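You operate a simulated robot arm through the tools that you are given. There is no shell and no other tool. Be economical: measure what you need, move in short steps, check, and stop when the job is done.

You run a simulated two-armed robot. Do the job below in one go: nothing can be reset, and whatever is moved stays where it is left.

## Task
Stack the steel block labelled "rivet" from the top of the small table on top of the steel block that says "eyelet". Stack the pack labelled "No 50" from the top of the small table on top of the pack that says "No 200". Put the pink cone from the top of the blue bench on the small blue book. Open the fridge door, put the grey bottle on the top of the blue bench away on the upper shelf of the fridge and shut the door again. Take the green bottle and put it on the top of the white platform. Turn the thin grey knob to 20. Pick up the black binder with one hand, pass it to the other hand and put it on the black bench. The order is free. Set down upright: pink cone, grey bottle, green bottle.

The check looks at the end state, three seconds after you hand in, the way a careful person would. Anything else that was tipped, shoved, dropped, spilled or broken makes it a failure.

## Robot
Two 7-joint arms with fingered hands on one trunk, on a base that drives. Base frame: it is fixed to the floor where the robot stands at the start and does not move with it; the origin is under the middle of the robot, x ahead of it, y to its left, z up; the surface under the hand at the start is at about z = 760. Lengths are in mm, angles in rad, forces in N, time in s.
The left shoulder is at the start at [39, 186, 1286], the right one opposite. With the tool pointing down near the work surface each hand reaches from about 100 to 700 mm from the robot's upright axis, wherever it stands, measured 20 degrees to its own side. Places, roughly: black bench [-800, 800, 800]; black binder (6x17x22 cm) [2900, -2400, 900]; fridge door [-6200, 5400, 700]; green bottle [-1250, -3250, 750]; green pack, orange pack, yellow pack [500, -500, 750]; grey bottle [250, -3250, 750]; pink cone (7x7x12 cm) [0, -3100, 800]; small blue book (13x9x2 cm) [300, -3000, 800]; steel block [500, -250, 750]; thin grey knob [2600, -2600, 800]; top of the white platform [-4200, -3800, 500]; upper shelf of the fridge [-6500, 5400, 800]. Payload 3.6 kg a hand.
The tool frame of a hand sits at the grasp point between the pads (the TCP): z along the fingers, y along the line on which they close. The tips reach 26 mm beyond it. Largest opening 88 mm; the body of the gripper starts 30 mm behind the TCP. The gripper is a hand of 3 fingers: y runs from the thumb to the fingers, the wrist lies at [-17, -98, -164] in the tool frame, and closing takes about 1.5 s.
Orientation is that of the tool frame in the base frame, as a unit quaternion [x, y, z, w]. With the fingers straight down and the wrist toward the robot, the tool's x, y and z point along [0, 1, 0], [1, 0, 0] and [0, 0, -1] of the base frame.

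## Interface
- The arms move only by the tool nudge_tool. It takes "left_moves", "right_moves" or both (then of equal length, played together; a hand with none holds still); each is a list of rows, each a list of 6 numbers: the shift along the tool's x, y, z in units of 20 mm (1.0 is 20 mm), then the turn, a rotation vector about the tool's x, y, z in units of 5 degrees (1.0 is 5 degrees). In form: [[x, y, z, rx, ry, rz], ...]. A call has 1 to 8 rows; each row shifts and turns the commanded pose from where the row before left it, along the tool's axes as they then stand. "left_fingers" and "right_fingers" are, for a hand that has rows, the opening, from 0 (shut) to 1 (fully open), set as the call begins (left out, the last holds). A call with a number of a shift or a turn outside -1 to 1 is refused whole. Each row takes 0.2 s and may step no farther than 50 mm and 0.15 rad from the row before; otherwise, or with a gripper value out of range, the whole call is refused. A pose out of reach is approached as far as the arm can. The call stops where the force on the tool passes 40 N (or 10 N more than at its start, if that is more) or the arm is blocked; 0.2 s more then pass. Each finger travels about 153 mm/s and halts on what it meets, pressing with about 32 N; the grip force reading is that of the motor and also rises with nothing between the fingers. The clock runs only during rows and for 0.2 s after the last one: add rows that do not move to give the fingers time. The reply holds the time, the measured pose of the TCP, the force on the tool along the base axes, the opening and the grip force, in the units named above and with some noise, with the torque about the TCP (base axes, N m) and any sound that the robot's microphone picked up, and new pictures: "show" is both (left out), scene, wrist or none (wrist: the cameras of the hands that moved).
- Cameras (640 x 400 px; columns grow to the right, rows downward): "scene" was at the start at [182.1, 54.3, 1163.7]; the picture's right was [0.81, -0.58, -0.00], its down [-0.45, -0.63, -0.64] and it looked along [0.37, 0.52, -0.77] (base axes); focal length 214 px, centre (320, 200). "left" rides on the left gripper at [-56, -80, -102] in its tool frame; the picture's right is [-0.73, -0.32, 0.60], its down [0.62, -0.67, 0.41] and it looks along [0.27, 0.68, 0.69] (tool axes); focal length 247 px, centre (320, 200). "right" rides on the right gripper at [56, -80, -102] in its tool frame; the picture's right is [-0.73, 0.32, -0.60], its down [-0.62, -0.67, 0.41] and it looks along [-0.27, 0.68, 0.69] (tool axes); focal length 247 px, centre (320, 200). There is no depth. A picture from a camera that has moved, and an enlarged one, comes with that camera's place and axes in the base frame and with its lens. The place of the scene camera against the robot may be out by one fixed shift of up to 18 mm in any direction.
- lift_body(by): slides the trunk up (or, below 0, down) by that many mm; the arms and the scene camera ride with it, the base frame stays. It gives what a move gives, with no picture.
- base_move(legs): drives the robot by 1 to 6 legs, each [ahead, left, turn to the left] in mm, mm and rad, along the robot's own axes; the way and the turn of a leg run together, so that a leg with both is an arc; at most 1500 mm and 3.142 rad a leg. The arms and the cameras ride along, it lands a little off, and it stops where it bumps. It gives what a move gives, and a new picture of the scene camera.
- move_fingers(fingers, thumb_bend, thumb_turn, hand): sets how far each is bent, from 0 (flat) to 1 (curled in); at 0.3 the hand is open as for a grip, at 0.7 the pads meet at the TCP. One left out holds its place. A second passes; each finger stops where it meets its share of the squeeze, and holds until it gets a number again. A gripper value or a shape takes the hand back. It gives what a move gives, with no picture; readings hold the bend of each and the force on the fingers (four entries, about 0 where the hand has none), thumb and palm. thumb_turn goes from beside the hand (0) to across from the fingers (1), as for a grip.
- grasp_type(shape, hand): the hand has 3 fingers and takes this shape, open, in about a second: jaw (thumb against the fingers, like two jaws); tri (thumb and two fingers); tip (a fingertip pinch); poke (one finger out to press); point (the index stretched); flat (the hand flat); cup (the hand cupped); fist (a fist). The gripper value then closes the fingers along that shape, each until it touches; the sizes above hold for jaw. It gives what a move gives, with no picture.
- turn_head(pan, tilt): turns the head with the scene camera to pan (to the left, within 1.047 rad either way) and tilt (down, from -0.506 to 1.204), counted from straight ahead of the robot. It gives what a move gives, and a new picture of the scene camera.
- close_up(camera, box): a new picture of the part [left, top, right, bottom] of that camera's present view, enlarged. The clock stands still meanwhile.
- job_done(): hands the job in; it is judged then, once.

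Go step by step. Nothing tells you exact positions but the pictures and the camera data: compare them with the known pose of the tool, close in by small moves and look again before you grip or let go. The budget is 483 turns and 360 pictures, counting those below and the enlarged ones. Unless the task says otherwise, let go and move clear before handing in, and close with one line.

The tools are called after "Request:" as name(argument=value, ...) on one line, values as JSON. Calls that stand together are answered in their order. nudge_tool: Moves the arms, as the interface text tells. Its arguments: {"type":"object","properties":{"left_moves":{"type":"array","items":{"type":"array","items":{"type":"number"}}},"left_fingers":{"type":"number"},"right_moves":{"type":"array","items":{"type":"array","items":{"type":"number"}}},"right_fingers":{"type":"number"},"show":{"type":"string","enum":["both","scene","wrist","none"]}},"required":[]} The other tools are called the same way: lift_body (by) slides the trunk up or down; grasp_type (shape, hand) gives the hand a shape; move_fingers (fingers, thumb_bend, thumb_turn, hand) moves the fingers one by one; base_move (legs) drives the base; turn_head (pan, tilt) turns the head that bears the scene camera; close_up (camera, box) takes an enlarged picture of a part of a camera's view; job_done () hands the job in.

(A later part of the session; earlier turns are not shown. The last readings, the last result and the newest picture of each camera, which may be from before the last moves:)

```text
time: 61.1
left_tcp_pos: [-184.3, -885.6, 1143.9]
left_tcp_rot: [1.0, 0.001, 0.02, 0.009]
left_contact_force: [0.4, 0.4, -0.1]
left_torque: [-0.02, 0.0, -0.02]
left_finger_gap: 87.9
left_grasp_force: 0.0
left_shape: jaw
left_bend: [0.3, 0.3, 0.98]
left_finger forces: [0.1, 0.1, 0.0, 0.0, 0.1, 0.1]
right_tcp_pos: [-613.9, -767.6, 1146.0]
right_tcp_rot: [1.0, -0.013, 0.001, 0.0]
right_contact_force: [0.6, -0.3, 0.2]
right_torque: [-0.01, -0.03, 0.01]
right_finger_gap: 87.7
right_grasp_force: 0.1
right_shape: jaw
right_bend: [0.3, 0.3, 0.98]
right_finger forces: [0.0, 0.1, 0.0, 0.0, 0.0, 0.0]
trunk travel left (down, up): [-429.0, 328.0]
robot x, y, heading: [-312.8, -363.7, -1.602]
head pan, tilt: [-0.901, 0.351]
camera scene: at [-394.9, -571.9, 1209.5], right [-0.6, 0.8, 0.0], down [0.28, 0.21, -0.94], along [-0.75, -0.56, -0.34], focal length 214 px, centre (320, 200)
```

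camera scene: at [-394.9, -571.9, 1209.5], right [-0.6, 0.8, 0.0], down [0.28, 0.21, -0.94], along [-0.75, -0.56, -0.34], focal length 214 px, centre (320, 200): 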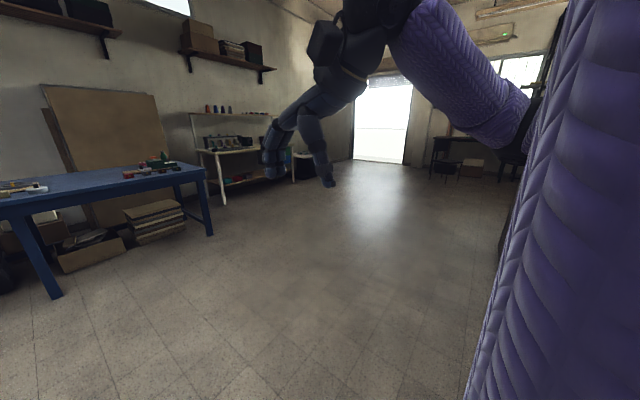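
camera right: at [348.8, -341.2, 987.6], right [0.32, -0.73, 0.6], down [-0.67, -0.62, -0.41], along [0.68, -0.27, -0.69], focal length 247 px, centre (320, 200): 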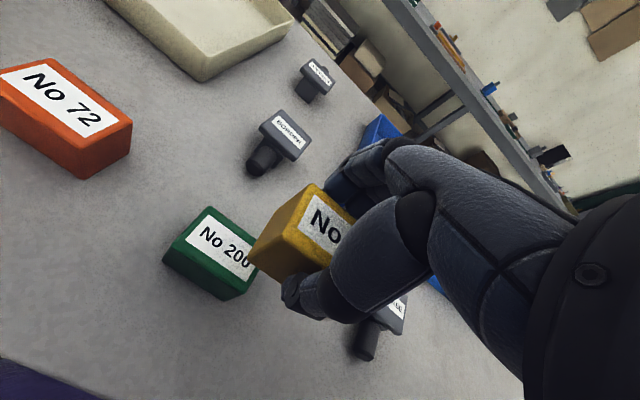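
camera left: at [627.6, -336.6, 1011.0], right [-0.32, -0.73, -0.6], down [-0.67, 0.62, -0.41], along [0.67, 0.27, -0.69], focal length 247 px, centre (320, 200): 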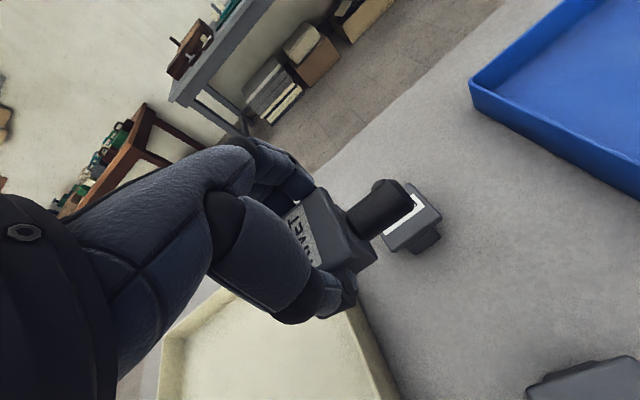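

The blue bench front edge is around y≈-2850. I'll drive there, stopping short, and look down at it.

Request:
base_move(legs=[[0, 0, 0.03], [1500, 0, 0], [500, 0, 0], [0, 450, 0]])

Request:
turn_head(pan=0, tilt=0.75)

```text
time: 73.9
left_tcp_pos: [350.8, -2880.4, 1144.4]
left_tcp_rot: [0.999, 0.029, 0.019, 0.008]
left_contact_force: [-0.2, -0.4, -0.4]
left_torque: [-0.05, 0.01, 0.0]
left_finger_gap: 87.8
left_grasp_force: 0.1
left_shape: jaw
left_bend: [0.3, 0.3, 0.98]
left_finger forces: [0.1, 0.0, 0.1, 0.0, 0.0, 0.1]
right_tcp_pos: [-85.0, -2786.8, 1147.7]
right_tcp_rot: [1.0, 0.016, -0.001, 0.001]
right_contact_force: [-0.1, -0.5, -0.6]
right_torque: [0.03, 0.02, 0.01]
right_finger_gap: 88.0
right_grasp_force: 0.0
right_shape: jaw
right_bend: [0.3, 0.3, 0.98]
right_finger forces: [0.0, 0.1, 0.0, 0.1, 0.1, 0.0]
trunk travel left (down, up): [-429.0, 328.0]
robot x, y, heading: [189.9, -2370.2, -1.546]
head pan, tilt: [-0.901, 0.351]
camera scene: at [121.1, -2578.2, 1209.6], right [-0.64, 0.76, 0.0], down [0.26, 0.22, -0.94], along [-0.72, -0.61, -0.34], focal length 214 px, centre (320, 200)
```

scene: 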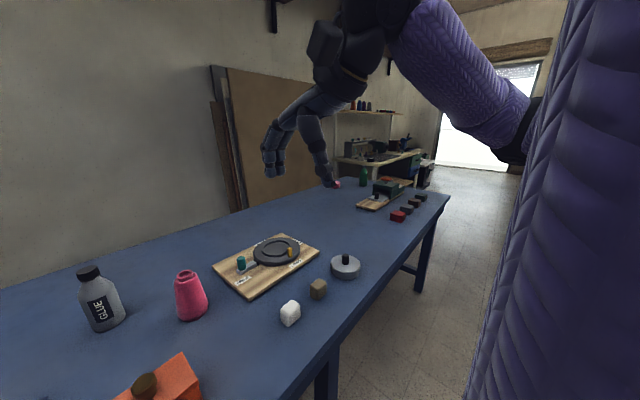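

```text
time: 75.1
left_tcp_pos: [350.0, -2882.0, 1142.5]
left_tcp_rot: [0.999, 0.029, 0.02, 0.008]
left_contact_force: [0.1, -1.0, -0.6]
left_torque: [0.01, -0.03, -0.01]
left_finger_gap: 87.7
left_grasp_force: 0.1
left_shape: jaw
left_bend: [0.3, 0.3, 0.98]
left_finger forces: [0.0, 0.1, 0.0, 0.0, 0.0, 0.1]
right_tcp_pos: [-85.4, -2786.1, 1147.9]
right_tcp_rot: [1.0, 0.017, 0.0, 0.0]
right_contact_force: [0.5, 0.1, 0.6]
right_torque: [-0.02, -0.01, 0.03]
right_finger_gap: 87.6
right_grasp_force: 0.0
right_shape: jaw
right_bend: [0.3, 0.3, 0.98]
right_finger forces: [0.1, 0.0, 0.0, 0.1, 0.0, 0.0]
trunk travel left (down, up): [-429.0, 328.0]
robot x, y, heading: [191.7, -2369.8, -1.544]
head pan, tilt: [0.0, 0.75]
camera scene: at [193.9, -2601.1, 1173.9], right [-1.0, -0.03, 0.0], down [-0.02, 0.68, -0.73], along [0.02, -0.73, -0.68], focal length 214 px, centre (320, 200)
```

scene: 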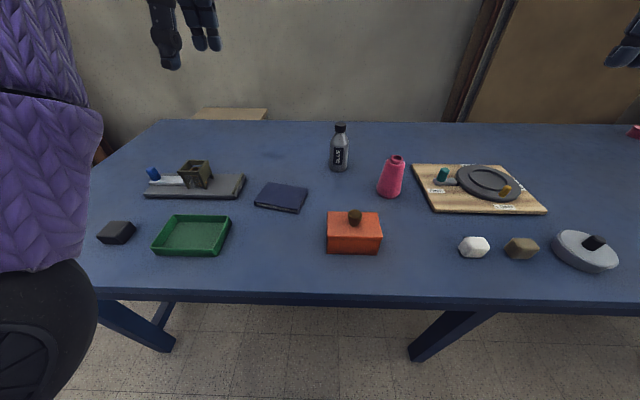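

Request:
close_up(camera="scene", box=[240, 110, 432, 230])

Request:
close_up(camera="right", box=[0, 0, 640, 400])

```text
3.33 times, centred on (336, 170) of scene
camera zoom: at [193.9, -2601.1, 1173.9], right [-1.0, -0.03, 0.0], down [-0.02, 0.68, -0.73], along [0.02, -0.73, -0.68], focal length 715 px, centre (267, 300)
```

zoom: 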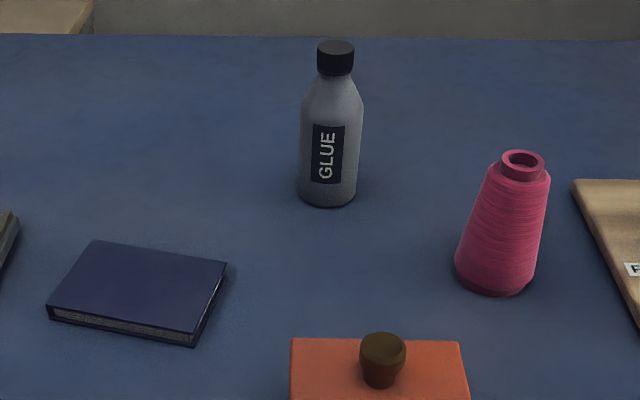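

```text
1.00 times, centred on (320, 200) of right (not enlarged: the box is as wide or as high as the picture)
camera zoom: at [-32.3, -2706.1, 1248.8], right [-0.72, -0.34, 0.6], down [-0.64, 0.65, -0.41], along [-0.25, -0.68, -0.69], focal length 247 px, centre (320, 200)
```

zoom: 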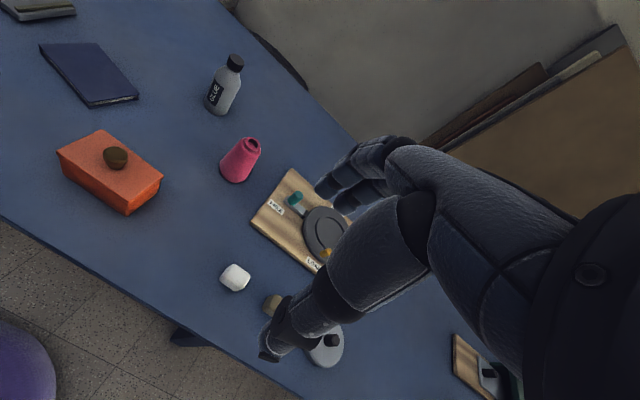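

I'll move 100 mm closer, then hover the right hand above the cone.

Request:
base_move(legs=[[105, 0, -0.025]])

Request:
close_up(camera="scene", box=[200, 110, 456, 270])

Request:
close_up(camera="right", box=[20, 60, 340, 260])

```text
time: 76.2
left_tcp_pos: [338.9, -2990.6, 1143.1]
left_tcp_rot: [1.0, 0.017, 0.019, 0.009]
left_contact_force: [0.1, -0.1, -0.9]
left_torque: [0.0, 0.0, 0.01]
left_finger_gap: 87.7
left_grasp_force: 0.0
left_shape: jaw
left_bend: [0.3, 0.3, 0.98]
left_finger forces: [0.1, 0.0, 0.1, 0.0, 0.0, 0.1]
right_tcp_pos: [-94.2, -2884.5, 1147.3]
right_tcp_rot: [1.0, 0.003, 0.0, -0.001]
right_contact_force: [-0.8, 0.5, -0.9]
right_torque: [0.01, 0.0, 0.0]
right_finger_gap: 87.7
right_grasp_force: 0.1
right_shape: jaw
right_bend: [0.3, 0.3, 0.98]
right_finger forces: [0.1, 0.1, 0.0, 0.0, 0.0, 0.1]
trunk travel left (down, up): [-429.0, 328.0]
robot x, y, heading: [192.3, -2475.7, -1.569]
head pan, tilt: [0.0, 0.75]
camera scene: at [189.9, -2707.1, 1173.6], right [-1.0, 0.0, 0.0], down [0.0, 0.68, -0.73], along [0.0, -0.73, -0.68], focal length 214 px, centre (320, 200)
```

scene: 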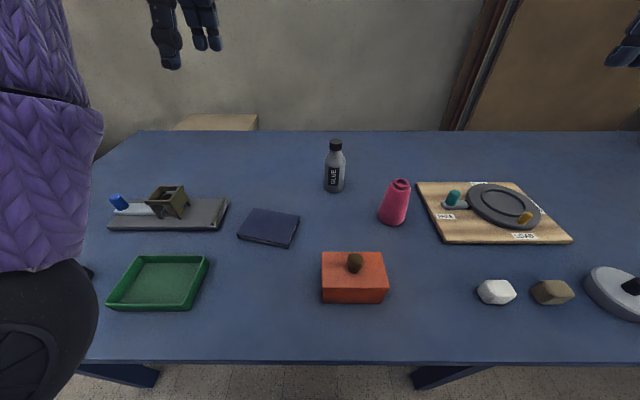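

```text
2.50 times, centred on (328, 190) of scene
camera zoom: at [189.9, -2707.1, 1173.6], right [-1.0, 0.0, 0.0], down [0.0, 0.68, -0.73], along [0.0, -0.73, -0.68], focal length 536 px, centre (300, 225)
```

zoom: 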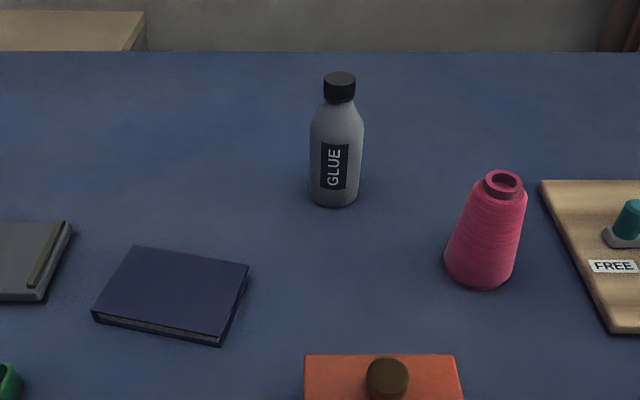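

```text
2.00 times, centred on (180, 160) of right
camera zoom: at [-39.2, -2806.2, 1248.3], right [-0.73, -0.32, 0.6], down [-0.63, 0.66, -0.41], along [-0.26, -0.68, -0.69], focal length 494 px, centre (600, 280)
```

zoom: 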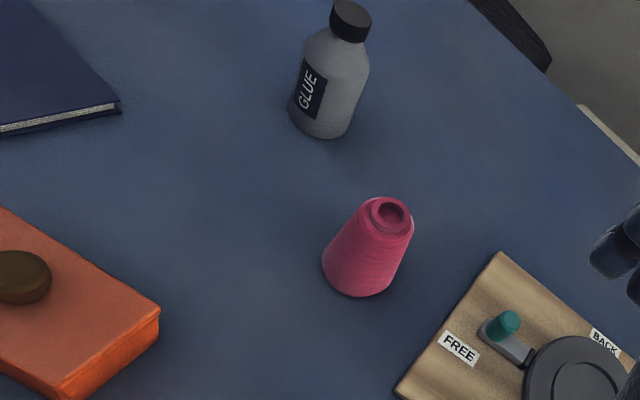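

Request:
lift_body(by=-150)

Request:
nudge_tool(right_moves=[[0.55, 0.95, 0, 0, 0, 0], [0.55, 0.95, 0, 0, 0, 0], [0.55, 0.95, 0, 0, 0, 0], [0.55, 0.95, 0, 0, 0, 0], [0.55, 0.95, 0, 0, 0, 0], [0.55, 0.95, 0, 0, 0, 0], [0.55, 0.95, 0, 0, 0, 0], [0.55, 0.95, 0, 0, 0, 0]], show="none")

Request:
nudge_tool(right_moves=[[0.55, 0.95, 0, 0, 0, 0], [0.55, 0.95, 0, 0, 0, 0], [0, 0, 0.5, 0, 0, 0], [0, 0, 0.5, 0, 0, 0], [0, 0, 0, 0, 0, 0]], show="both")

Request:
close_up(camera="right", box=[200, 150, 440, 300])

```text
time: 78.0
left_tcp_pos: [343.5, -2989.2, 992.1]
left_tcp_rot: [0.999, 0.022, 0.027, 0.01]
left_contact_force: [0.8, 0.8, 0.0]
left_torque: [0.01, -0.01, -0.01]
left_finger_gap: 87.7
left_grasp_force: 0.1
left_shape: jaw
left_bend: [0.3, 0.3, 0.98]
left_finger forces: [0.0, 0.0, 0.0, 0.1, 0.0, 0.0]
right_tcp_pos: [-95.8, -2884.7, 997.9]
right_tcp_rot: [1.0, 0.002, 0.001, -0.001]
right_contact_force: [-0.6, 0.3, 0.6]
right_torque: [0.03, 0.02, 0.02]
right_finger_gap: 87.8
right_grasp_force: 0.0
right_shape: jaw
right_bend: [0.3, 0.3, 0.98]
right_finger forces: [0.1, 0.0, 0.0, 0.0, 0.0, 0.0]
trunk travel left (down, up): [-279.0, 478.0]
robot x, y, heading: [192.7, -2470.9, -1.565]
head pan, tilt: [0.0, 0.75]
```

```text
time: 79.8
left_tcp_pos: [343.0, -2990.7, 993.9]
left_tcp_rot: [0.999, 0.021, 0.024, 0.01]
left_contact_force: [-0.1, 0.4, -0.3]
left_torque: [-0.03, -0.03, -0.01]
left_finger_gap: 87.6
left_grasp_force: 0.0
left_shape: jaw
left_bend: [0.3, 0.3, 0.98]
left_finger forces: [0.0, 0.0, 0.0, 0.0, 0.1, 0.0]
right_tcp_pos: [-5.8, -3037.7, 997.7]
right_tcp_rot: [1.0, 0.003, 0.0, -0.002]
right_contact_force: [0.2, 0.0, 0.0]
right_torque: [-0.01, 0.01, 0.0]
right_finger_gap: 87.8
right_grasp_force: 0.0
right_shape: jaw
right_bend: [0.3, 0.3, 0.98]
right_finger forces: [0.1, 0.0, 0.1, 0.0, 0.0, 0.0]
trunk travel left (down, up): [-279.0, 478.0]
robot x, y, heading: [190.9, -2471.8, -1.565]
head pan, tilt: [0.0, 0.75]
```

```text
time: 81.0
left_tcp_pos: [342.9, -2990.5, 994.1]
left_tcp_rot: [0.999, 0.021, 0.024, 0.011]
left_contact_force: [-0.7, 0.5, 0.2]
left_torque: [-0.03, 0.03, 0.05]
left_finger_gap: 87.6
left_grasp_force: 0.1
left_shape: jaw
left_bend: [0.3, 0.3, 0.98]
left_finger forces: [0.0, 0.0, 0.0, 0.0, 0.0, 0.1]
right_tcp_pos: [16.0, -3072.1, 978.0]
right_tcp_rot: [1.0, 0.002, 0.0, -0.001]
right_contact_force: [0.2, 0.0, -0.4]
right_torque: [-0.05, -0.01, 0.0]
right_finger_gap: 87.8
right_grasp_force: 0.1
right_shape: jaw
right_bend: [0.3, 0.3, 0.98]
right_finger forces: [0.0, 0.0, 0.0, 0.0, 0.0, 0.0]
trunk travel left (down, up): [-279.0, 478.0]
robot x, y, heading: [193.4, -2476.7, -1.567]
head pan, tilt: [0.0, 0.75]
camera scene: at [190.0, -2725.7, 1012.9], right [-1.0, 0.0, 0.0], down [0.0, 0.68, -0.73], along [0.0, -0.73, -0.68], focal length 214 px, centre (320, 200)
camera right: at [72.0, -2994.8, 1078.5], right [-0.73, -0.32, 0.6], down [-0.63, 0.66, -0.41], along [-0.26, -0.68, -0.69], focal length 247 px, centre (320, 200)
```

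scene: 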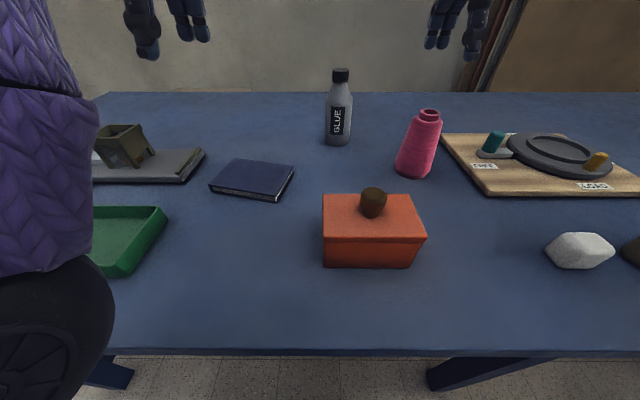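
right: 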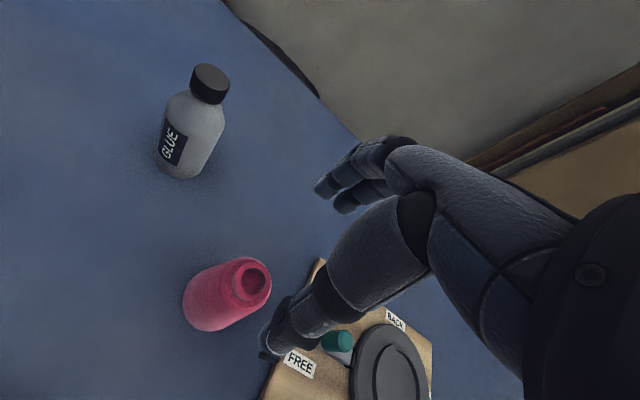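

```text
2.67 times, centred on (320, 225) of right
camera zoom: at [72.0, -2994.8, 1078.5], right [-0.73, -0.32, 0.6], down [-0.63, 0.66, -0.41], along [-0.26, -0.68, -0.69], focal length 659 px, centre (320, 133)
```

zoom: 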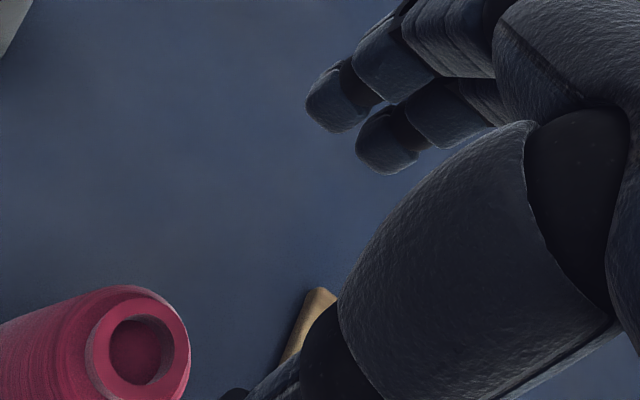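

The cone's top is at about (14,-3071,866), almost straight below the right TCP. Descending partway and rechecking.

Request:
nudge_tool(right_moves=[[-0.09, 0, 0.95, 0, 0, 0], [0, 0, 0.95, 0, 0, 0], [0, 0, 0.95, 0, 0, 0], [0, 0, 0.95, 0, 0, 0], [0, 0, 0, 0, 0, 0]], show="both")

```text
time: 82.2
left_tcp_pos: [344.3, -2991.5, 994.1]
left_tcp_rot: [0.999, 0.022, 0.026, 0.011]
left_contact_force: [0.2, 0.7, 0.1]
left_torque: [0.01, -0.02, 0.02]
left_finger_gap: 87.7
left_grasp_force: 0.1
left_shape: jaw
left_bend: [0.3, 0.3, 0.98]
left_finger forces: [0.0, 0.0, 0.0, 0.0, 0.0, 0.0]
right_tcp_pos: [14.6, -3074.8, 901.8]
right_tcp_rot: [1.0, 0.003, 0.0, -0.001]
right_contact_force: [-0.3, -0.3, -1.0]
right_torque: [-0.03, 0.04, -0.01]
right_finger_gap: 87.9
right_grasp_force: 0.0
right_shape: jaw
right_bend: [0.3, 0.3, 0.98]
right_finger forces: [0.1, 0.1, 0.0, 0.0, 0.0, 0.0]
trunk travel left (down, up): [-279.0, 478.0]
robot x, y, heading: [193.7, -2470.5, -1.567]
head pan, tilt: [0.0, 0.75]
camera scene: at [190.0, -2725.7, 1012.9], right [-1.0, 0.0, 0.0], down [0.0, 0.68, -0.73], along [0.0, -0.73, -0.68], focal length 214 px, centre (320, 200)
camera right: at [69.3, -2995.3, 1003.4], right [-0.73, -0.32, 0.6], down [-0.63, 0.66, -0.41], along [-0.26, -0.68, -0.69], focal length 247 px, centre (320, 200)
```

scene: 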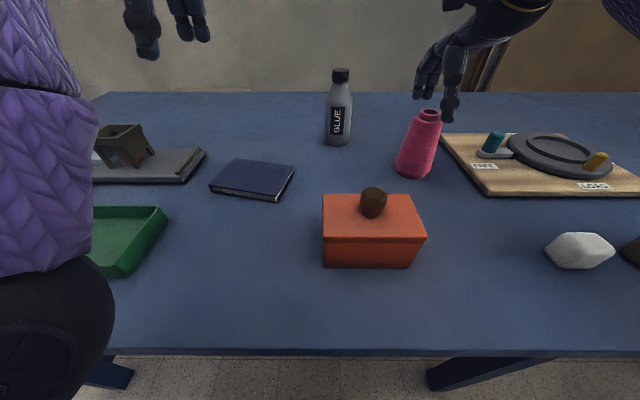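
right: 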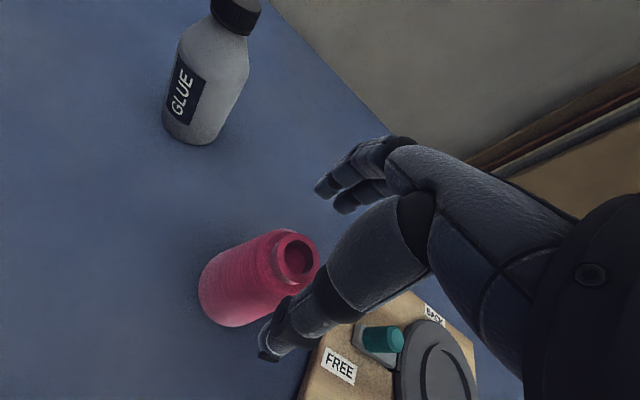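

Request:
nudge_tool(right_moves=[[0, 0, 0.8, 0, 0, 0], [0, 0, 0.8, 0, 0, 0], [0, 0, 0.8, 0, 0, 0], [0, 0, 0.6, 0, 0, 0], [0, 0, 0, 0, 0, 0]], show="wrist")

```text
time: 83.4
left_tcp_pos: [343.2, -2990.4, 994.2]
left_tcp_rot: [0.999, 0.021, 0.024, 0.01]
left_contact_force: [0.5, -0.4, 0.5]
left_torque: [0.0, -0.04, 0.02]
left_finger_gap: 87.7
left_grasp_force: 0.1
left_shape: jaw
left_bend: [0.3, 0.3, 0.98]
left_finger forces: [0.1, 0.1, 0.1, 0.0, 0.0, 0.0]
right_tcp_pos: [13.6, -3072.4, 840.8]
right_tcp_rot: [1.0, 0.003, -0.001, -0.001]
right_contact_force: [0.8, -0.1, 0.3]
right_torque: [-0.01, 0.04, 0.0]
right_finger_gap: 88.0
right_grasp_force: 0.0
right_shape: jaw
right_bend: [0.3, 0.3, 0.98]
right_finger forces: [0.0, 0.1, 0.0, 0.0, 0.7, 0.0]
trunk travel left (down, up): [-279.0, 478.0]
robot x, y, heading: [193.5, -2470.9, -1.566]
head pan, tilt: [0.0, 0.75]
camera right: at [68.6, -2994.6, 942.6], right [-0.73, -0.32, 0.6], down [-0.63, 0.66, -0.41], along [-0.26, -0.68, -0.69], focal length 247 px, centre (320, 200)
```

right: 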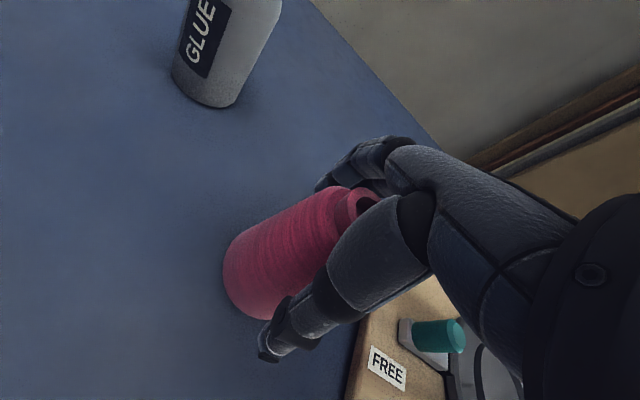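

Request:
nudge_tool(right_moves=[[0, 0, 0, 0, 0, 0], [0, 0, 0, 0, 0, 0], [0, 0, 0, 0, 0, 0], [0, 0, 0, 0, 0, 0], [0, 0, 0, 0, 0, 0], [0, 0, 0, 0, 0, 0], [0, 0, 0, 0, 0, 0]], right_fingers=0, show="none")

Request:
nudge_tool(right_moves=[[0, 0, -0.3, 0, 0, 0], [0, 0, -0.5, 0, 0, 0], [0, 0, -0.5, 0, 0, 0], [0, 0, -0.7, 0, 0, 0], [0, 0, 0, 0, 0, 0]], show="both")

```text
time: 85.0
left_tcp_pos: [343.1, -2989.8, 994.7]
left_tcp_rot: [0.999, 0.021, 0.025, 0.011]
left_contact_force: [0.2, 0.0, 1.2]
left_torque: [-0.03, 0.01, 0.0]
left_finger_gap: 87.8
left_grasp_force: 0.0
left_shape: jaw
left_bend: [0.3, 0.3, 0.98]
left_finger forces: [0.0, 0.0, 0.0, 0.0, 0.1, 0.0]
right_tcp_pos: [13.9, -3072.1, 842.4]
right_tcp_rot: [1.0, 0.003, 0.0, -0.001]
right_contact_force: [0.4, -2.2, 10.7]
right_torque: [-0.38, -0.08, 0.01]
right_finger_gap: 54.0
right_grasp_force: 32.1
right_shape: jaw
right_bend: [0.49, 0.4, 0.99]
right_finger forces: [25.2, 10.2, 0.1, 0.1, 35.2, 0.1]
trunk travel left (down, up): [-279.0, 478.0]
robot x, y, heading: [192.8, -2473.2, -1.567]
head pan, tilt: [0.0, 0.75]
```

```text
time: 86.2
left_tcp_pos: [342.5, -2991.4, 994.2]
left_tcp_rot: [0.999, 0.021, 0.025, 0.011]
left_contact_force: [-0.9, -0.2, 0.2]
left_torque: [-0.01, 0.03, 0.02]
left_finger_gap: 87.8
left_grasp_force: 0.0
left_shape: jaw
left_bend: [0.3, 0.3, 0.98]
left_finger forces: [0.1, 0.1, 0.0, 0.0, 0.0, 0.0]
right_tcp_pos: [12.2, -3075.1, 881.3]
right_tcp_rot: [1.0, 0.003, 0.001, -0.002]
right_contact_force: [-0.1, -0.6, -0.2]
right_torque: [0.0, -0.01, -0.01]
right_finger_gap: 53.8
right_grasp_force: 31.7
right_shape: jaw
right_bend: [0.49, 0.39, 0.99]
right_finger forces: [22.6, 10.0, 0.0, 0.0, 33.2, 0.0]
trunk travel left (down, up): [-279.0, 478.0]
robot x, y, heading: [189.1, -2474.0, -1.569]
head pan, tilt: [0.0, 0.75]
camera scene: at [190.0, -2725.8, 1012.8], right [-1.0, 0.0, 0.0], down [0.0, 0.68, -0.73], along [0.0, -0.73, -0.68], focal length 214 px, centre (320, 200)
camera right: at [69.0, -2995.7, 982.8], right [-0.73, -0.32, 0.6], down [-0.63, 0.66, -0.41], along [-0.26, -0.67, -0.69], focal length 247 px, centre (320, 200)
```

scene: 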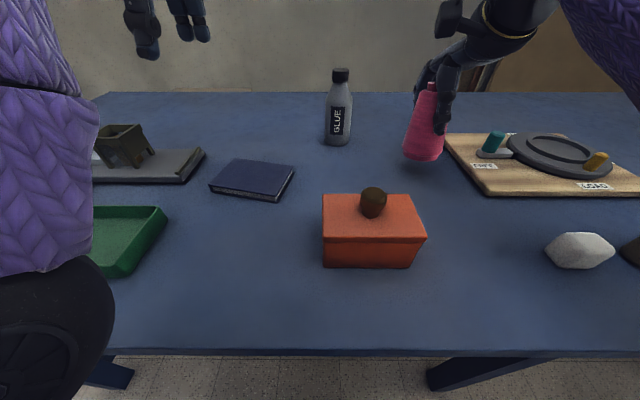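
right: 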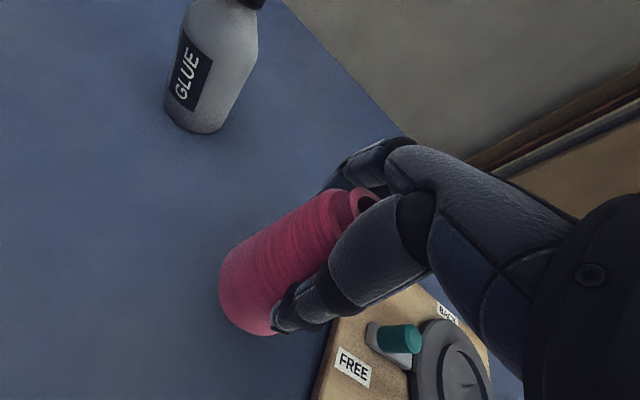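

Cone is held. I'll use the left wrist camera, which hangs over the book, to locate it.

Request:
close_up(camera="left", box=[0, 0, 640, 400])

```text
1.00 times, centred on (320, 200) of left (not enlarged: the box is as wide or as high as the picture)
camera zoom: at [279.6, -2910.6, 1092.4], right [-0.72, 0.27, -0.64], down [0.62, 0.68, -0.39], along [0.33, -0.68, -0.66], focal length 247 px, centre (320, 200)
```

zoom: 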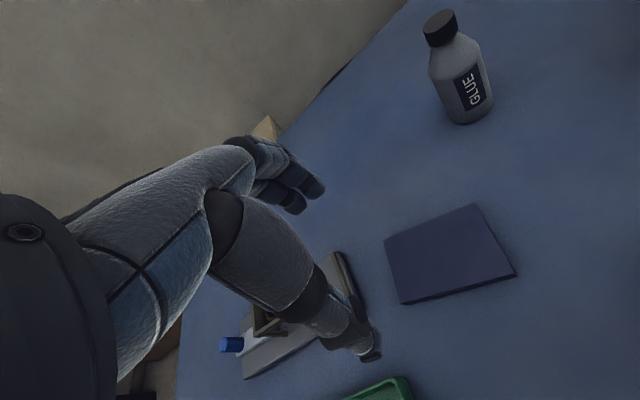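

Book centre is at (317,-3034). I'll move the left hand out of the way and bring the cone over.

Request:
nudge_tool(left_moves=[[1, -0.8, -0.3, 0, 0, 0], [1, -0.8, -0.3, 0, 0, 0], [1, -0.8, -0.3, 0, 0, 0], [1, -0.8, 0, 0, 0, 0], [1, -0.8, 0, 0, 0, 0], [1, -0.8, 0, 0, 0, 0], [1, -0.8, 0, 0, 0, 0], [1, -0.8, 0, 0, 0, 0]], right_moves=[[0, 0, -0.5, 0, 0, 0], [0, 0, -0.5, 0, 0, 0], [0.2, -0.5, 0, 0, 0, 0], [0.8, -0.5, 0, 0, 0, 0], [0.8, -0.5, 0, 0, 0, 0], [0.8, -0.5, 0, 0, 0, 0], [1, 0, 0, 0, 0, 0], [1, 0, 0, 0, 0, 0]], show="none")

Request:
nudge_tool(right_moves=[[1, 0, 0, 0, 0, 0], [1, 0, 0, 0, 0, 0], [1, 0, 0, 0, 0, 0], [1, 0, 0, 0, 0, 0], [1, 0, 0, 0, 0, 0], [1, 0, 0, 0, 0, 0], [1, 0, 0, 0, 0, 0], [1, 0, 0, 0, 0, 0]], show="both")

```text
time: 88.2
left_tcp_pos: [523.8, -2900.2, 945.9]
left_tcp_rot: [0.996, 0.041, 0.073, 0.017]
left_contact_force: [-0.4, 0.3, 0.3]
left_torque: [-0.02, 0.0, 0.01]
left_finger_gap: 88.0
left_grasp_force: 0.1
left_shape: jaw
left_bend: [0.3, 0.3, 0.98]
left_finger forces: [0.0, 0.0, 0.0, 0.1, 0.0, 0.0]
left hand out of reach, approached as far as the arm can: row 1, 2, 3, 4, 5, 6, 7, 8
right_tcp_pos: [105.5, -3031.0, 901.8]
right_tcp_rot: [1.0, 0.002, -0.001, -0.001]
right_contact_force: [0.0, 0.7, -0.6]
right_torque: [-0.05, -0.01, 0.0]
right_finger_gap: 53.7
right_grasp_force: 32.3
right_shape: jaw
right_bend: [0.49, 0.39, 0.99]
right_finger forces: [22.6, 10.1, 0.0, 0.0, 33.2, 0.0]
trunk travel left (down, up): [-279.0, 478.0]
robot x, y, heading: [192.1, -2473.3, -1.569]
head pan, tilt: [0.0, 0.75]
stopped in row 8 (left hand): the arm was blocked; the commanded pose is now the measured one
```

```text
time: 90.0
left_tcp_pos: [523.3, -2899.9, 943.9]
left_tcp_rot: [0.996, 0.041, 0.073, 0.016]
left_contact_force: [0.3, -0.5, -0.3]
left_torque: [-0.01, -0.01, -0.01]
left_finger_gap: 87.9
left_grasp_force: 0.0
left_shape: jaw
left_bend: [0.3, 0.3, 0.98]
left_finger forces: [0.1, 0.0, 0.1, 0.0, 0.0, 0.0]
right_tcp_pos: [265.6, -3033.6, 900.8]
right_tcp_rot: [1.0, 0.002, -0.001, 0.0]
right_contact_force: [0.2, -0.6, -1.4]
right_torque: [0.01, 0.0, -0.01]
right_finger_gap: 53.8
right_grasp_force: 31.9
right_shape: jaw
right_bend: [0.49, 0.39, 0.99]
right_finger forces: [22.6, 10.2, 0.0, 0.0, 33.2, 0.0]
trunk travel left (down, up): [-279.0, 478.0]
robot x, y, heading: [194.0, -2473.3, -1.566]
head pan, tilt: [0.0, 0.75]
camera scene: at [190.2, -2725.7, 1012.9], right [-1.0, 0.0, 0.0], down [0.0, 0.68, -0.73], along [0.0, -0.73, -0.68], focal length 214 px, centre (320, 200)
camera right: at [320.9, -2954.4, 1003.4], right [-0.73, -0.32, 0.6], down [-0.63, 0.66, -0.41], along [-0.27, -0.67, -0.69], focal length 247 px, centre (320, 200)
```

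scene: 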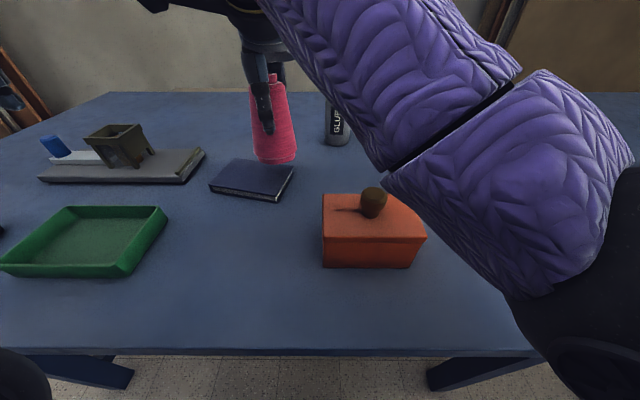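
right: 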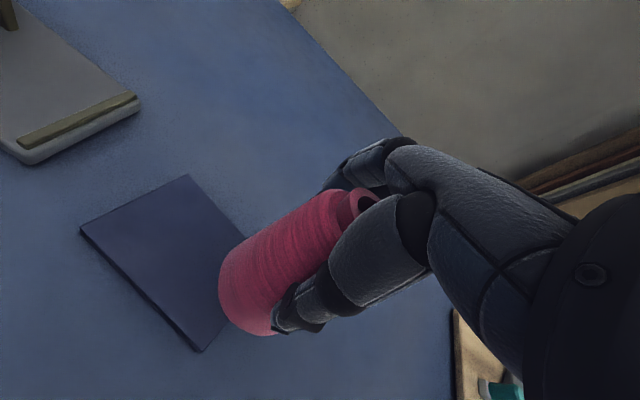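

Request:
nudge_tool(right_moves=[[0.9, 0, 0, 0, 0, 0], [0.9, 0, 0, 0, 0, 0], [0.8, 0, 0, 0, 0, 0], [0, 0, 0.6, 0, 0, 0], [0, 0, 0.6, 0, 0, 0], [0, 0, 0, 0, 0, 0]], show="both")

Request:
close_up(camera="scene", box=[170, 60, 330, 220])

```text
time: 91.4
left_tcp_pos: [524.3, -2899.5, 945.3]
left_tcp_rot: [0.996, 0.04, 0.073, 0.016]
left_contact_force: [-0.4, 0.4, -0.1]
left_torque: [0.0, 0.02, 0.0]
left_finger_gap: 87.8
left_grasp_force: 0.1
left_shape: jaw
left_bend: [0.3, 0.3, 0.98]
left_finger forces: [0.1, 0.0, 0.0, 0.0, 0.0, 0.0]
right_tcp_pos: [318.7, -3030.8, 876.2]
right_tcp_rot: [1.0, 0.003, -0.001, -0.001]
right_contact_force: [0.5, 0.0, -0.6]
right_torque: [0.0, -0.01, -0.06]
right_finger_gap: 53.7
right_grasp_force: 31.5
right_shape: jaw
right_bend: [0.49, 0.39, 0.99]
right_finger forces: [22.6, 10.3, 0.0, 0.0, 33.0, 0.1]
trunk travel left (down, up): [-279.0, 478.0]
robot x, y, heading: [194.2, -2471.5, -1.566]
head pan, tilt: [0.0, 0.75]
camera scene: at [190.1, -2725.8, 1012.9], right [-1.0, 0.0, 0.0], down [0.0, 0.68, -0.73], along [0.0, -0.73, -0.68], focal length 214 px, centre (320, 200)
camera right: at [374.0, -2952.7, 979.0], right [-0.73, -0.32, 0.6], down [-0.63, 0.66, -0.41], along [-0.26, -0.67, -0.69], focal length 247 px, centre (320, 200)
```

scene: 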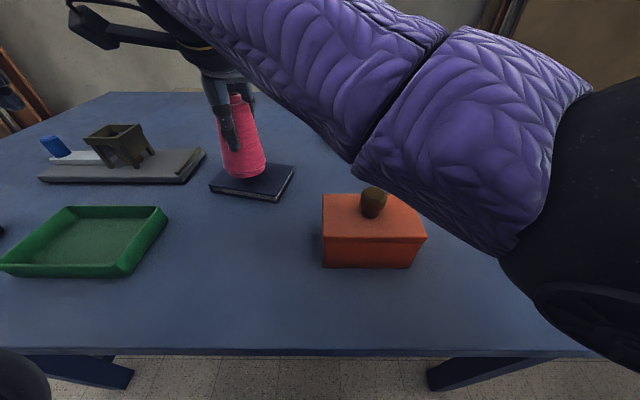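
right: 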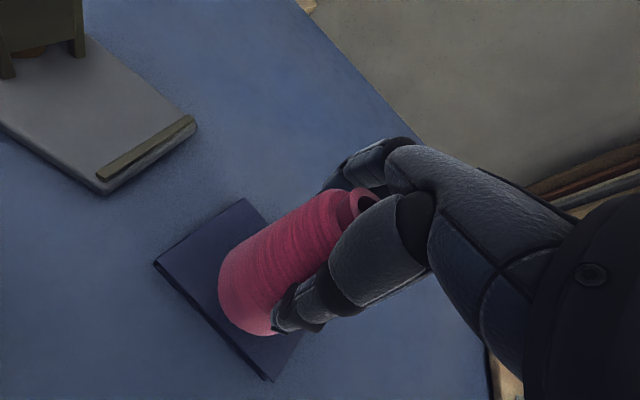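

```text
2.50 times, centred on (250, 140) of scene
camera zoom: at [190.1, -2725.8, 1012.9], right [-1.0, 0.0, 0.0], down [0.0, 0.68, -0.73], along [0.0, -0.73, -0.68], focal length 536 px, centre (495, 350)
```

zoom: 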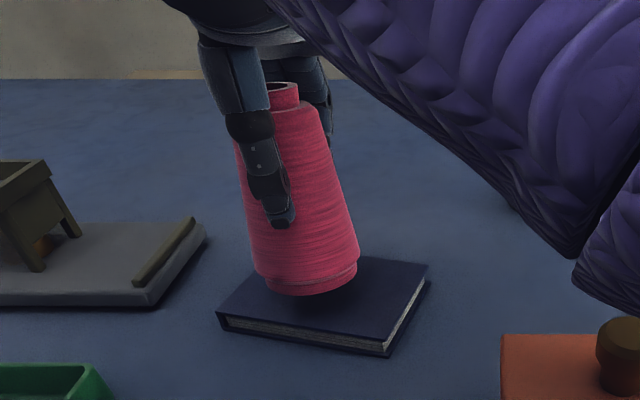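

The cone hangs tilted a few degrees with its base about 8 mm left of the book's centre. A small turn about the grip axis should fix both.

Request:
nudge_tool(right_moves=[[-0.1, 0, 0, 0, -0.8, 0], [0, 0, 0, 0, 0, 0]], show="wrist")

Request:
close_up(camera="scene", box=[170, 60, 330, 220])

```text
time: 92.0
left_tcp_pos: [523.5, -2899.7, 945.7]
left_tcp_rot: [0.996, 0.041, 0.073, 0.016]
left_contact_force: [0.5, 0.2, -0.1]
left_torque: [0.01, 0.01, 0.03]
left_finger_gap: 87.9
left_grasp_force: 0.0
left_shape: jaw
left_bend: [0.3, 0.3, 0.98]
left_finger forces: [0.0, 0.0, 0.0, 0.0, 0.0, 0.0]
right_tcp_pos: [314.8, -3031.6, 877.7]
right_tcp_rot: [0.999, 0.002, -0.035, -0.002]
right_contact_force: [0.0, -0.8, -0.6]
right_torque: [0.04, 0.0, 0.02]
right_finger_gap: 53.7
right_grasp_force: 32.1
right_shape: jaw
right_bend: [0.49, 0.39, 0.99]
right_finger forces: [22.6, 10.2, 0.1, 0.0, 33.1, 0.0]
trunk travel left (down, up): [-279.0, 478.0]
robot x, y, heading: [191.3, -2470.4, -1.564]
head pan, tilt: [0.0, 0.75]
camera right: at [378.4, -2952.9, 974.6], right [-0.69, -0.32, 0.65], down [-0.65, 0.66, -0.36], along [-0.31, -0.67, -0.67], focal length 247 px, centre (320, 200)
```

right: 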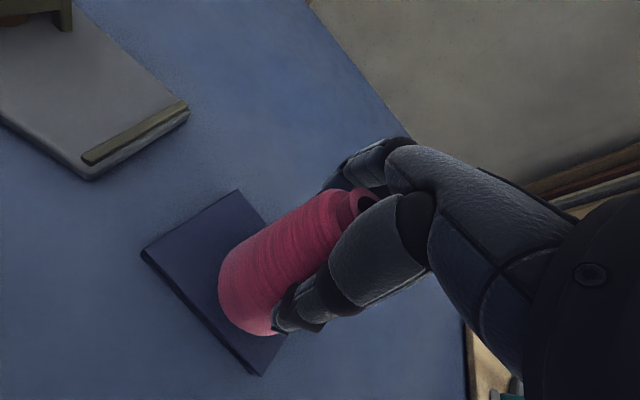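

```text
2.50 times, centred on (250, 140) of scene
camera zoom: at [190.1, -2725.8, 1012.9], right [-1.0, 0.0, 0.0], down [0.0, 0.68, -0.73], along [0.0, -0.73, -0.68], focal length 536 px, centre (495, 350)
```

zoom: 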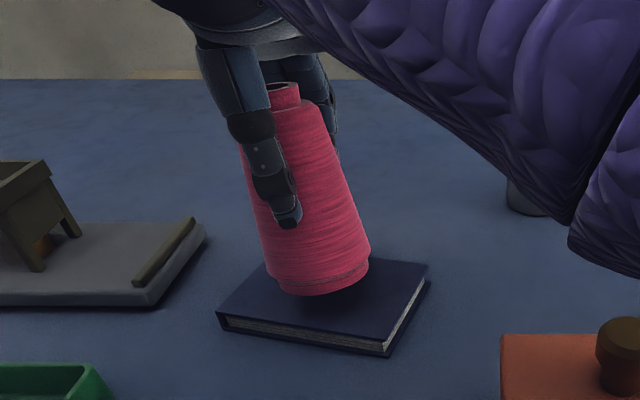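

Request:
nudge_tool(right_moves=[[0.25, 0, 0, 0, -0.85, 0], [0, 0, 0.3, 0, 0, 0], [0, 0, 0, 0, 0, 0]], show="none")

Request:
close_up(camera="scene", box=[170, 60, 330, 220])

```text
time: 92.8
left_tcp_pos: [524.0, -2900.7, 945.6]
left_tcp_rot: [0.996, 0.04, 0.073, 0.016]
left_contact_force: [-0.2, -0.5, 0.0]
left_torque: [0.0, -0.01, 0.03]
left_finger_gap: 87.8
left_grasp_force: 0.1
left_shape: jaw
left_bend: [0.3, 0.3, 0.98]
left_finger forces: [0.0, 0.0, 0.0, 0.0, 0.0, 0.1]
right_tcp_pos: [318.7, -3031.4, 871.3]
right_tcp_rot: [0.997, 0.002, -0.072, -0.001]
right_contact_force: [-0.5, -0.5, -0.9]
right_torque: [0.0, -0.01, 0.01]
right_finger_gap: 53.9
right_grasp_force: 32.0
right_shape: jaw
right_bend: [0.49, 0.39, 0.99]
right_finger forces: [22.7, 10.3, 0.0, 0.0, 33.0, 0.1]
trunk travel left (down, up): [-279.0, 478.0]
robot x, y, heading: [194.6, -2476.5, -1.568]
head pan, tilt: [0.0, 0.75]
```

```text
2.50 times, centred on (250, 140) of scene
camera zoom: at [190.1, -2725.8, 1012.9], right [-1.0, 0.0, 0.0], down [0.0, 0.68, -0.73], along [0.0, -0.73, -0.68], focal length 536 px, centre (495, 350)
```

zoom: 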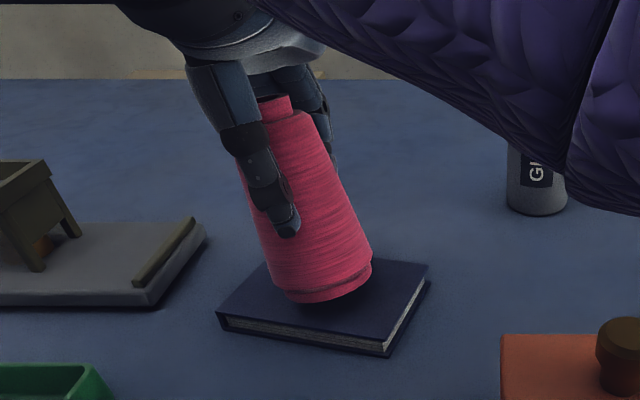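

Now upright. Lowering gently to contact.

Request:
nudge_tool(right_moves=[[0.04, 0, 0.25, 0, 0, 0], [0.02, 0, 0.15, 0, 0, 0], [0, 0, 0, 0, 0, 0]], show="none")

Request:
close_up(camera="scene", box=[170, 60, 330, 220])

```text
time: 93.6
left_tcp_pos: [523.7, -2899.8, 944.9]
left_tcp_rot: [0.996, 0.041, 0.073, 0.015]
left_contact_force: [1.0, -0.1, 1.0]
left_torque: [0.02, -0.02, 0.01]
left_finger_gap: 87.5
left_grasp_force: 0.0
left_shape: jaw
left_bend: [0.3, 0.3, 0.98]
left_finger forces: [0.0, 0.0, 0.0, 0.0, 0.1, 0.1]
right_tcp_pos: [319.6, -3031.9, 863.4]
right_tcp_rot: [0.997, 0.002, -0.072, 0.0]
right_contact_force: [-0.8, 0.2, -0.9]
right_torque: [-0.01, -0.04, 0.01]
right_finger_gap: 53.8
right_grasp_force: 31.7
right_shape: jaw
right_bend: [0.5, 0.39, 0.99]
right_finger forces: [22.6, 10.3, 0.0, 0.0, 33.2, 0.1]
trunk travel left (down, up): [-279.0, 478.0]
robot x, y, heading: [192.9, -2472.8, -1.568]
head pan, tilt: [0.0, 0.75]
```

```text
2.50 times, centred on (250, 140) of scene
camera zoom: at [190.0, -2725.7, 1012.9], right [-1.0, 0.0, 0.0], down [0.0, 0.68, -0.73], along [0.0, -0.73, -0.68], focal length 536 px, centre (495, 350)
```

zoom: 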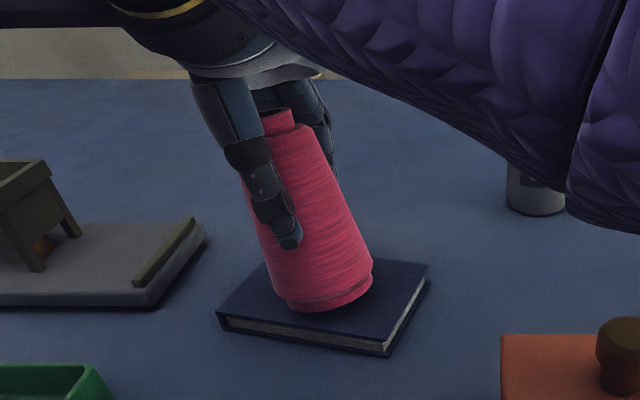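

Request:
nudge_tool(right_moves=[[0.015, 0, 0.1, 0, 0, 0], [0.015, 0, 0.1, 0, 0, 0], [0, 0, 0, 0, 0, 0]], show="none")

```text
time: 94.4
left_tcp_pos: [523.2, -2897.1, 946.3]
left_tcp_rot: [0.996, 0.041, 0.074, 0.017]
left_contact_force: [0.4, -0.7, 0.9]
left_torque: [0.01, 0.0, 0.03]
left_finger_gap: 87.9
left_grasp_force: 0.1
left_shape: jaw
left_bend: [0.3, 0.3, 0.98]
left_finger forces: [0.0, 0.0, 0.0, 0.0, 0.1, 0.0]
right_tcp_pos: [320.7, -3031.8, 862.9]
right_tcp_rot: [0.998, 0.002, -0.07, 0.002]
right_contact_force: [-2.6, 1.3, 17.7]
right_torque: [-0.04, -0.09, -0.02]
right_finger_gap: 53.7
right_grasp_force: 32.0
right_shape: jaw
right_bend: [0.49, 0.39, 1.0]
right_finger forces: [21.9, 12.3, 0.1, 0.1, 37.7, 0.0]
trunk travel left (down, up): [-279.0, 478.0]
robot x, y, heading: [191.9, -2474.7, -1.567]
head pan, tilt: [0.0, 0.75]
```

Request:
nudge_tool(right_moves=[[0, 0, -0.08, 0, 0, 0], [0, 0, 0, 0, 0, 0]], show="none")

Request:
nudge_tool(right_moves=[[0, 0, 0, 0, 0, 0], [0, 0, 0, 0, 0, 0], [0, 0, 0, 0, 0, 0]], right_fingers=0.75, show="none")

Request:
nudge_tool(right_moves=[[0, 0, 0, 0, 0, 0], [0, 0, 0, 0, 0, 0], [0, 0, 0, 0, 0, 0], [0, 0, 0, 0, 0, 0]], right_fingers=1, show="both")

```text
time: 95.0
left_tcp_pos: [523.6, -2898.7, 946.2]
left_tcp_rot: [0.996, 0.04, 0.073, 0.017]
left_contact_force: [0.1, -0.1, 0.7]
left_torque: [-0.02, 0.01, 0.0]
left_finger_gap: 87.9
left_grasp_force: 0.1
left_shape: jaw
left_bend: [0.3, 0.3, 0.98]
left_finger forces: [0.0, 0.0, 0.0, 0.0, 0.0, 0.0]
right_tcp_pos: [320.5, -3030.6, 862.4]
right_tcp_rot: [0.997, 0.002, -0.071, 0.0]
right_contact_force: [-1.5, 0.1, 17.3]
right_torque: [-0.07, -0.14, -0.02]
right_finger_gap: 53.8
right_grasp_force: 32.2
right_shape: jaw
right_bend: [0.49, 0.39, 1.0]
right_finger forces: [23.0, 12.0, 0.0, 0.0, 37.6, 0.0]
trunk travel left (down, up): [-279.0, 478.0]
robot x, y, heading: [191.0, -2475.6, -1.572]
head pan, tilt: [0.0, 0.75]
```

```text
time: 95.8
left_tcp_pos: [524.2, -2900.6, 945.3]
left_tcp_rot: [0.996, 0.041, 0.073, 0.015]
left_contact_force: [-0.1, -0.2, 0.5]
left_torque: [0.03, -0.03, 0.0]
left_finger_gap: 87.9
left_grasp_force: 0.1
left_shape: jaw
left_bend: [0.3, 0.3, 0.98]
left_finger forces: [0.0, 0.0, 0.1, 0.0, 0.0, 0.1]
right_tcp_pos: [320.1, -3032.0, 859.6]
right_tcp_rot: [0.997, 0.002, -0.073, -0.002]
right_contact_force: [0.5, -0.2, -0.3]
right_torque: [-0.02, 0.01, 0.02]
right_finger_gap: 65.5
right_grasp_force: 0.0
right_shape: jaw
right_bend: [0.34, 0.52, 0.99]
right_finger forces: [0.1, 0.0, 0.0, 0.0, 0.0, 0.0]
trunk travel left (down, up): [-279.0, 478.0]
robot x, y, heading: [193.9, -2474.6, -1.566]
head pan, tilt: [0.0, 0.75]
```

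```text
time: 96.8
left_tcp_pos: [522.6, -2900.4, 945.9]
left_tcp_rot: [0.996, 0.041, 0.073, 0.016]
left_contact_force: [0.1, -0.3, 0.2]
left_torque: [-0.02, -0.04, -0.02]
left_finger_gap: 88.0
left_grasp_force: 0.1
left_shape: jaw
left_bend: [0.3, 0.3, 0.98]
left_finger forces: [0.0, 0.1, 0.0, 0.1, 0.0, 0.0]
right_tcp_pos: [320.7, -3032.4, 860.5]
right_tcp_rot: [0.997, 0.003, -0.073, -0.001]
right_contact_force: [0.6, -0.4, -0.1]
right_torque: [-0.01, -0.01, -0.05]
right_finger_gap: 87.9
right_grasp_force: 0.0
right_shape: jaw
right_bend: [0.3, 0.3, 0.98]
right_finger forces: [0.0, 0.1, 0.0, 0.0, 0.2, 0.0]
trunk travel left (down, up): [-279.0, 478.0]
robot x, y, heading: [191.1, -2473.9, -1.568]
head pan, tilt: [0.0, 0.75]
camera scene: at [190.1, -2725.7, 1012.9], right [-1.0, 0.0, 0.0], down [0.0, 0.68, -0.73], along [0.0, -0.73, -0.68], focal length 214 px, centre (320, 200)
camera right: at [390.0, -2953.3, 953.1], right [-0.64, -0.32, 0.7], down [-0.68, 0.66, -0.32], along [-0.36, -0.68, -0.64], focal length 247 px, centre (320, 200)
```

scene: 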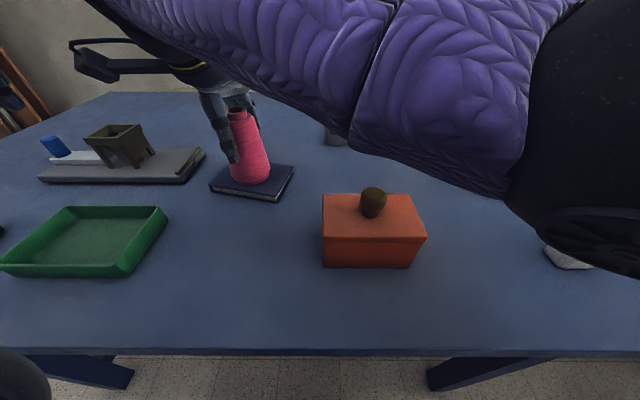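
right: 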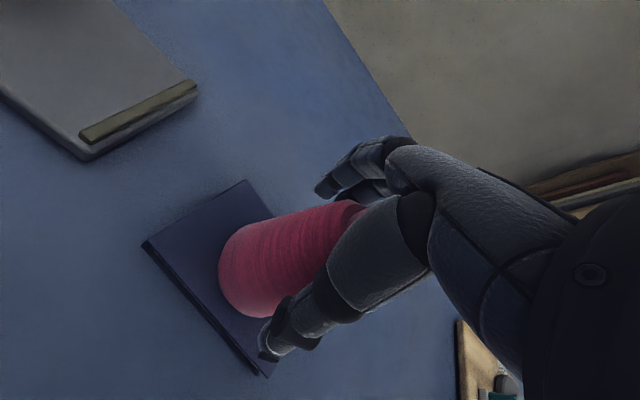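

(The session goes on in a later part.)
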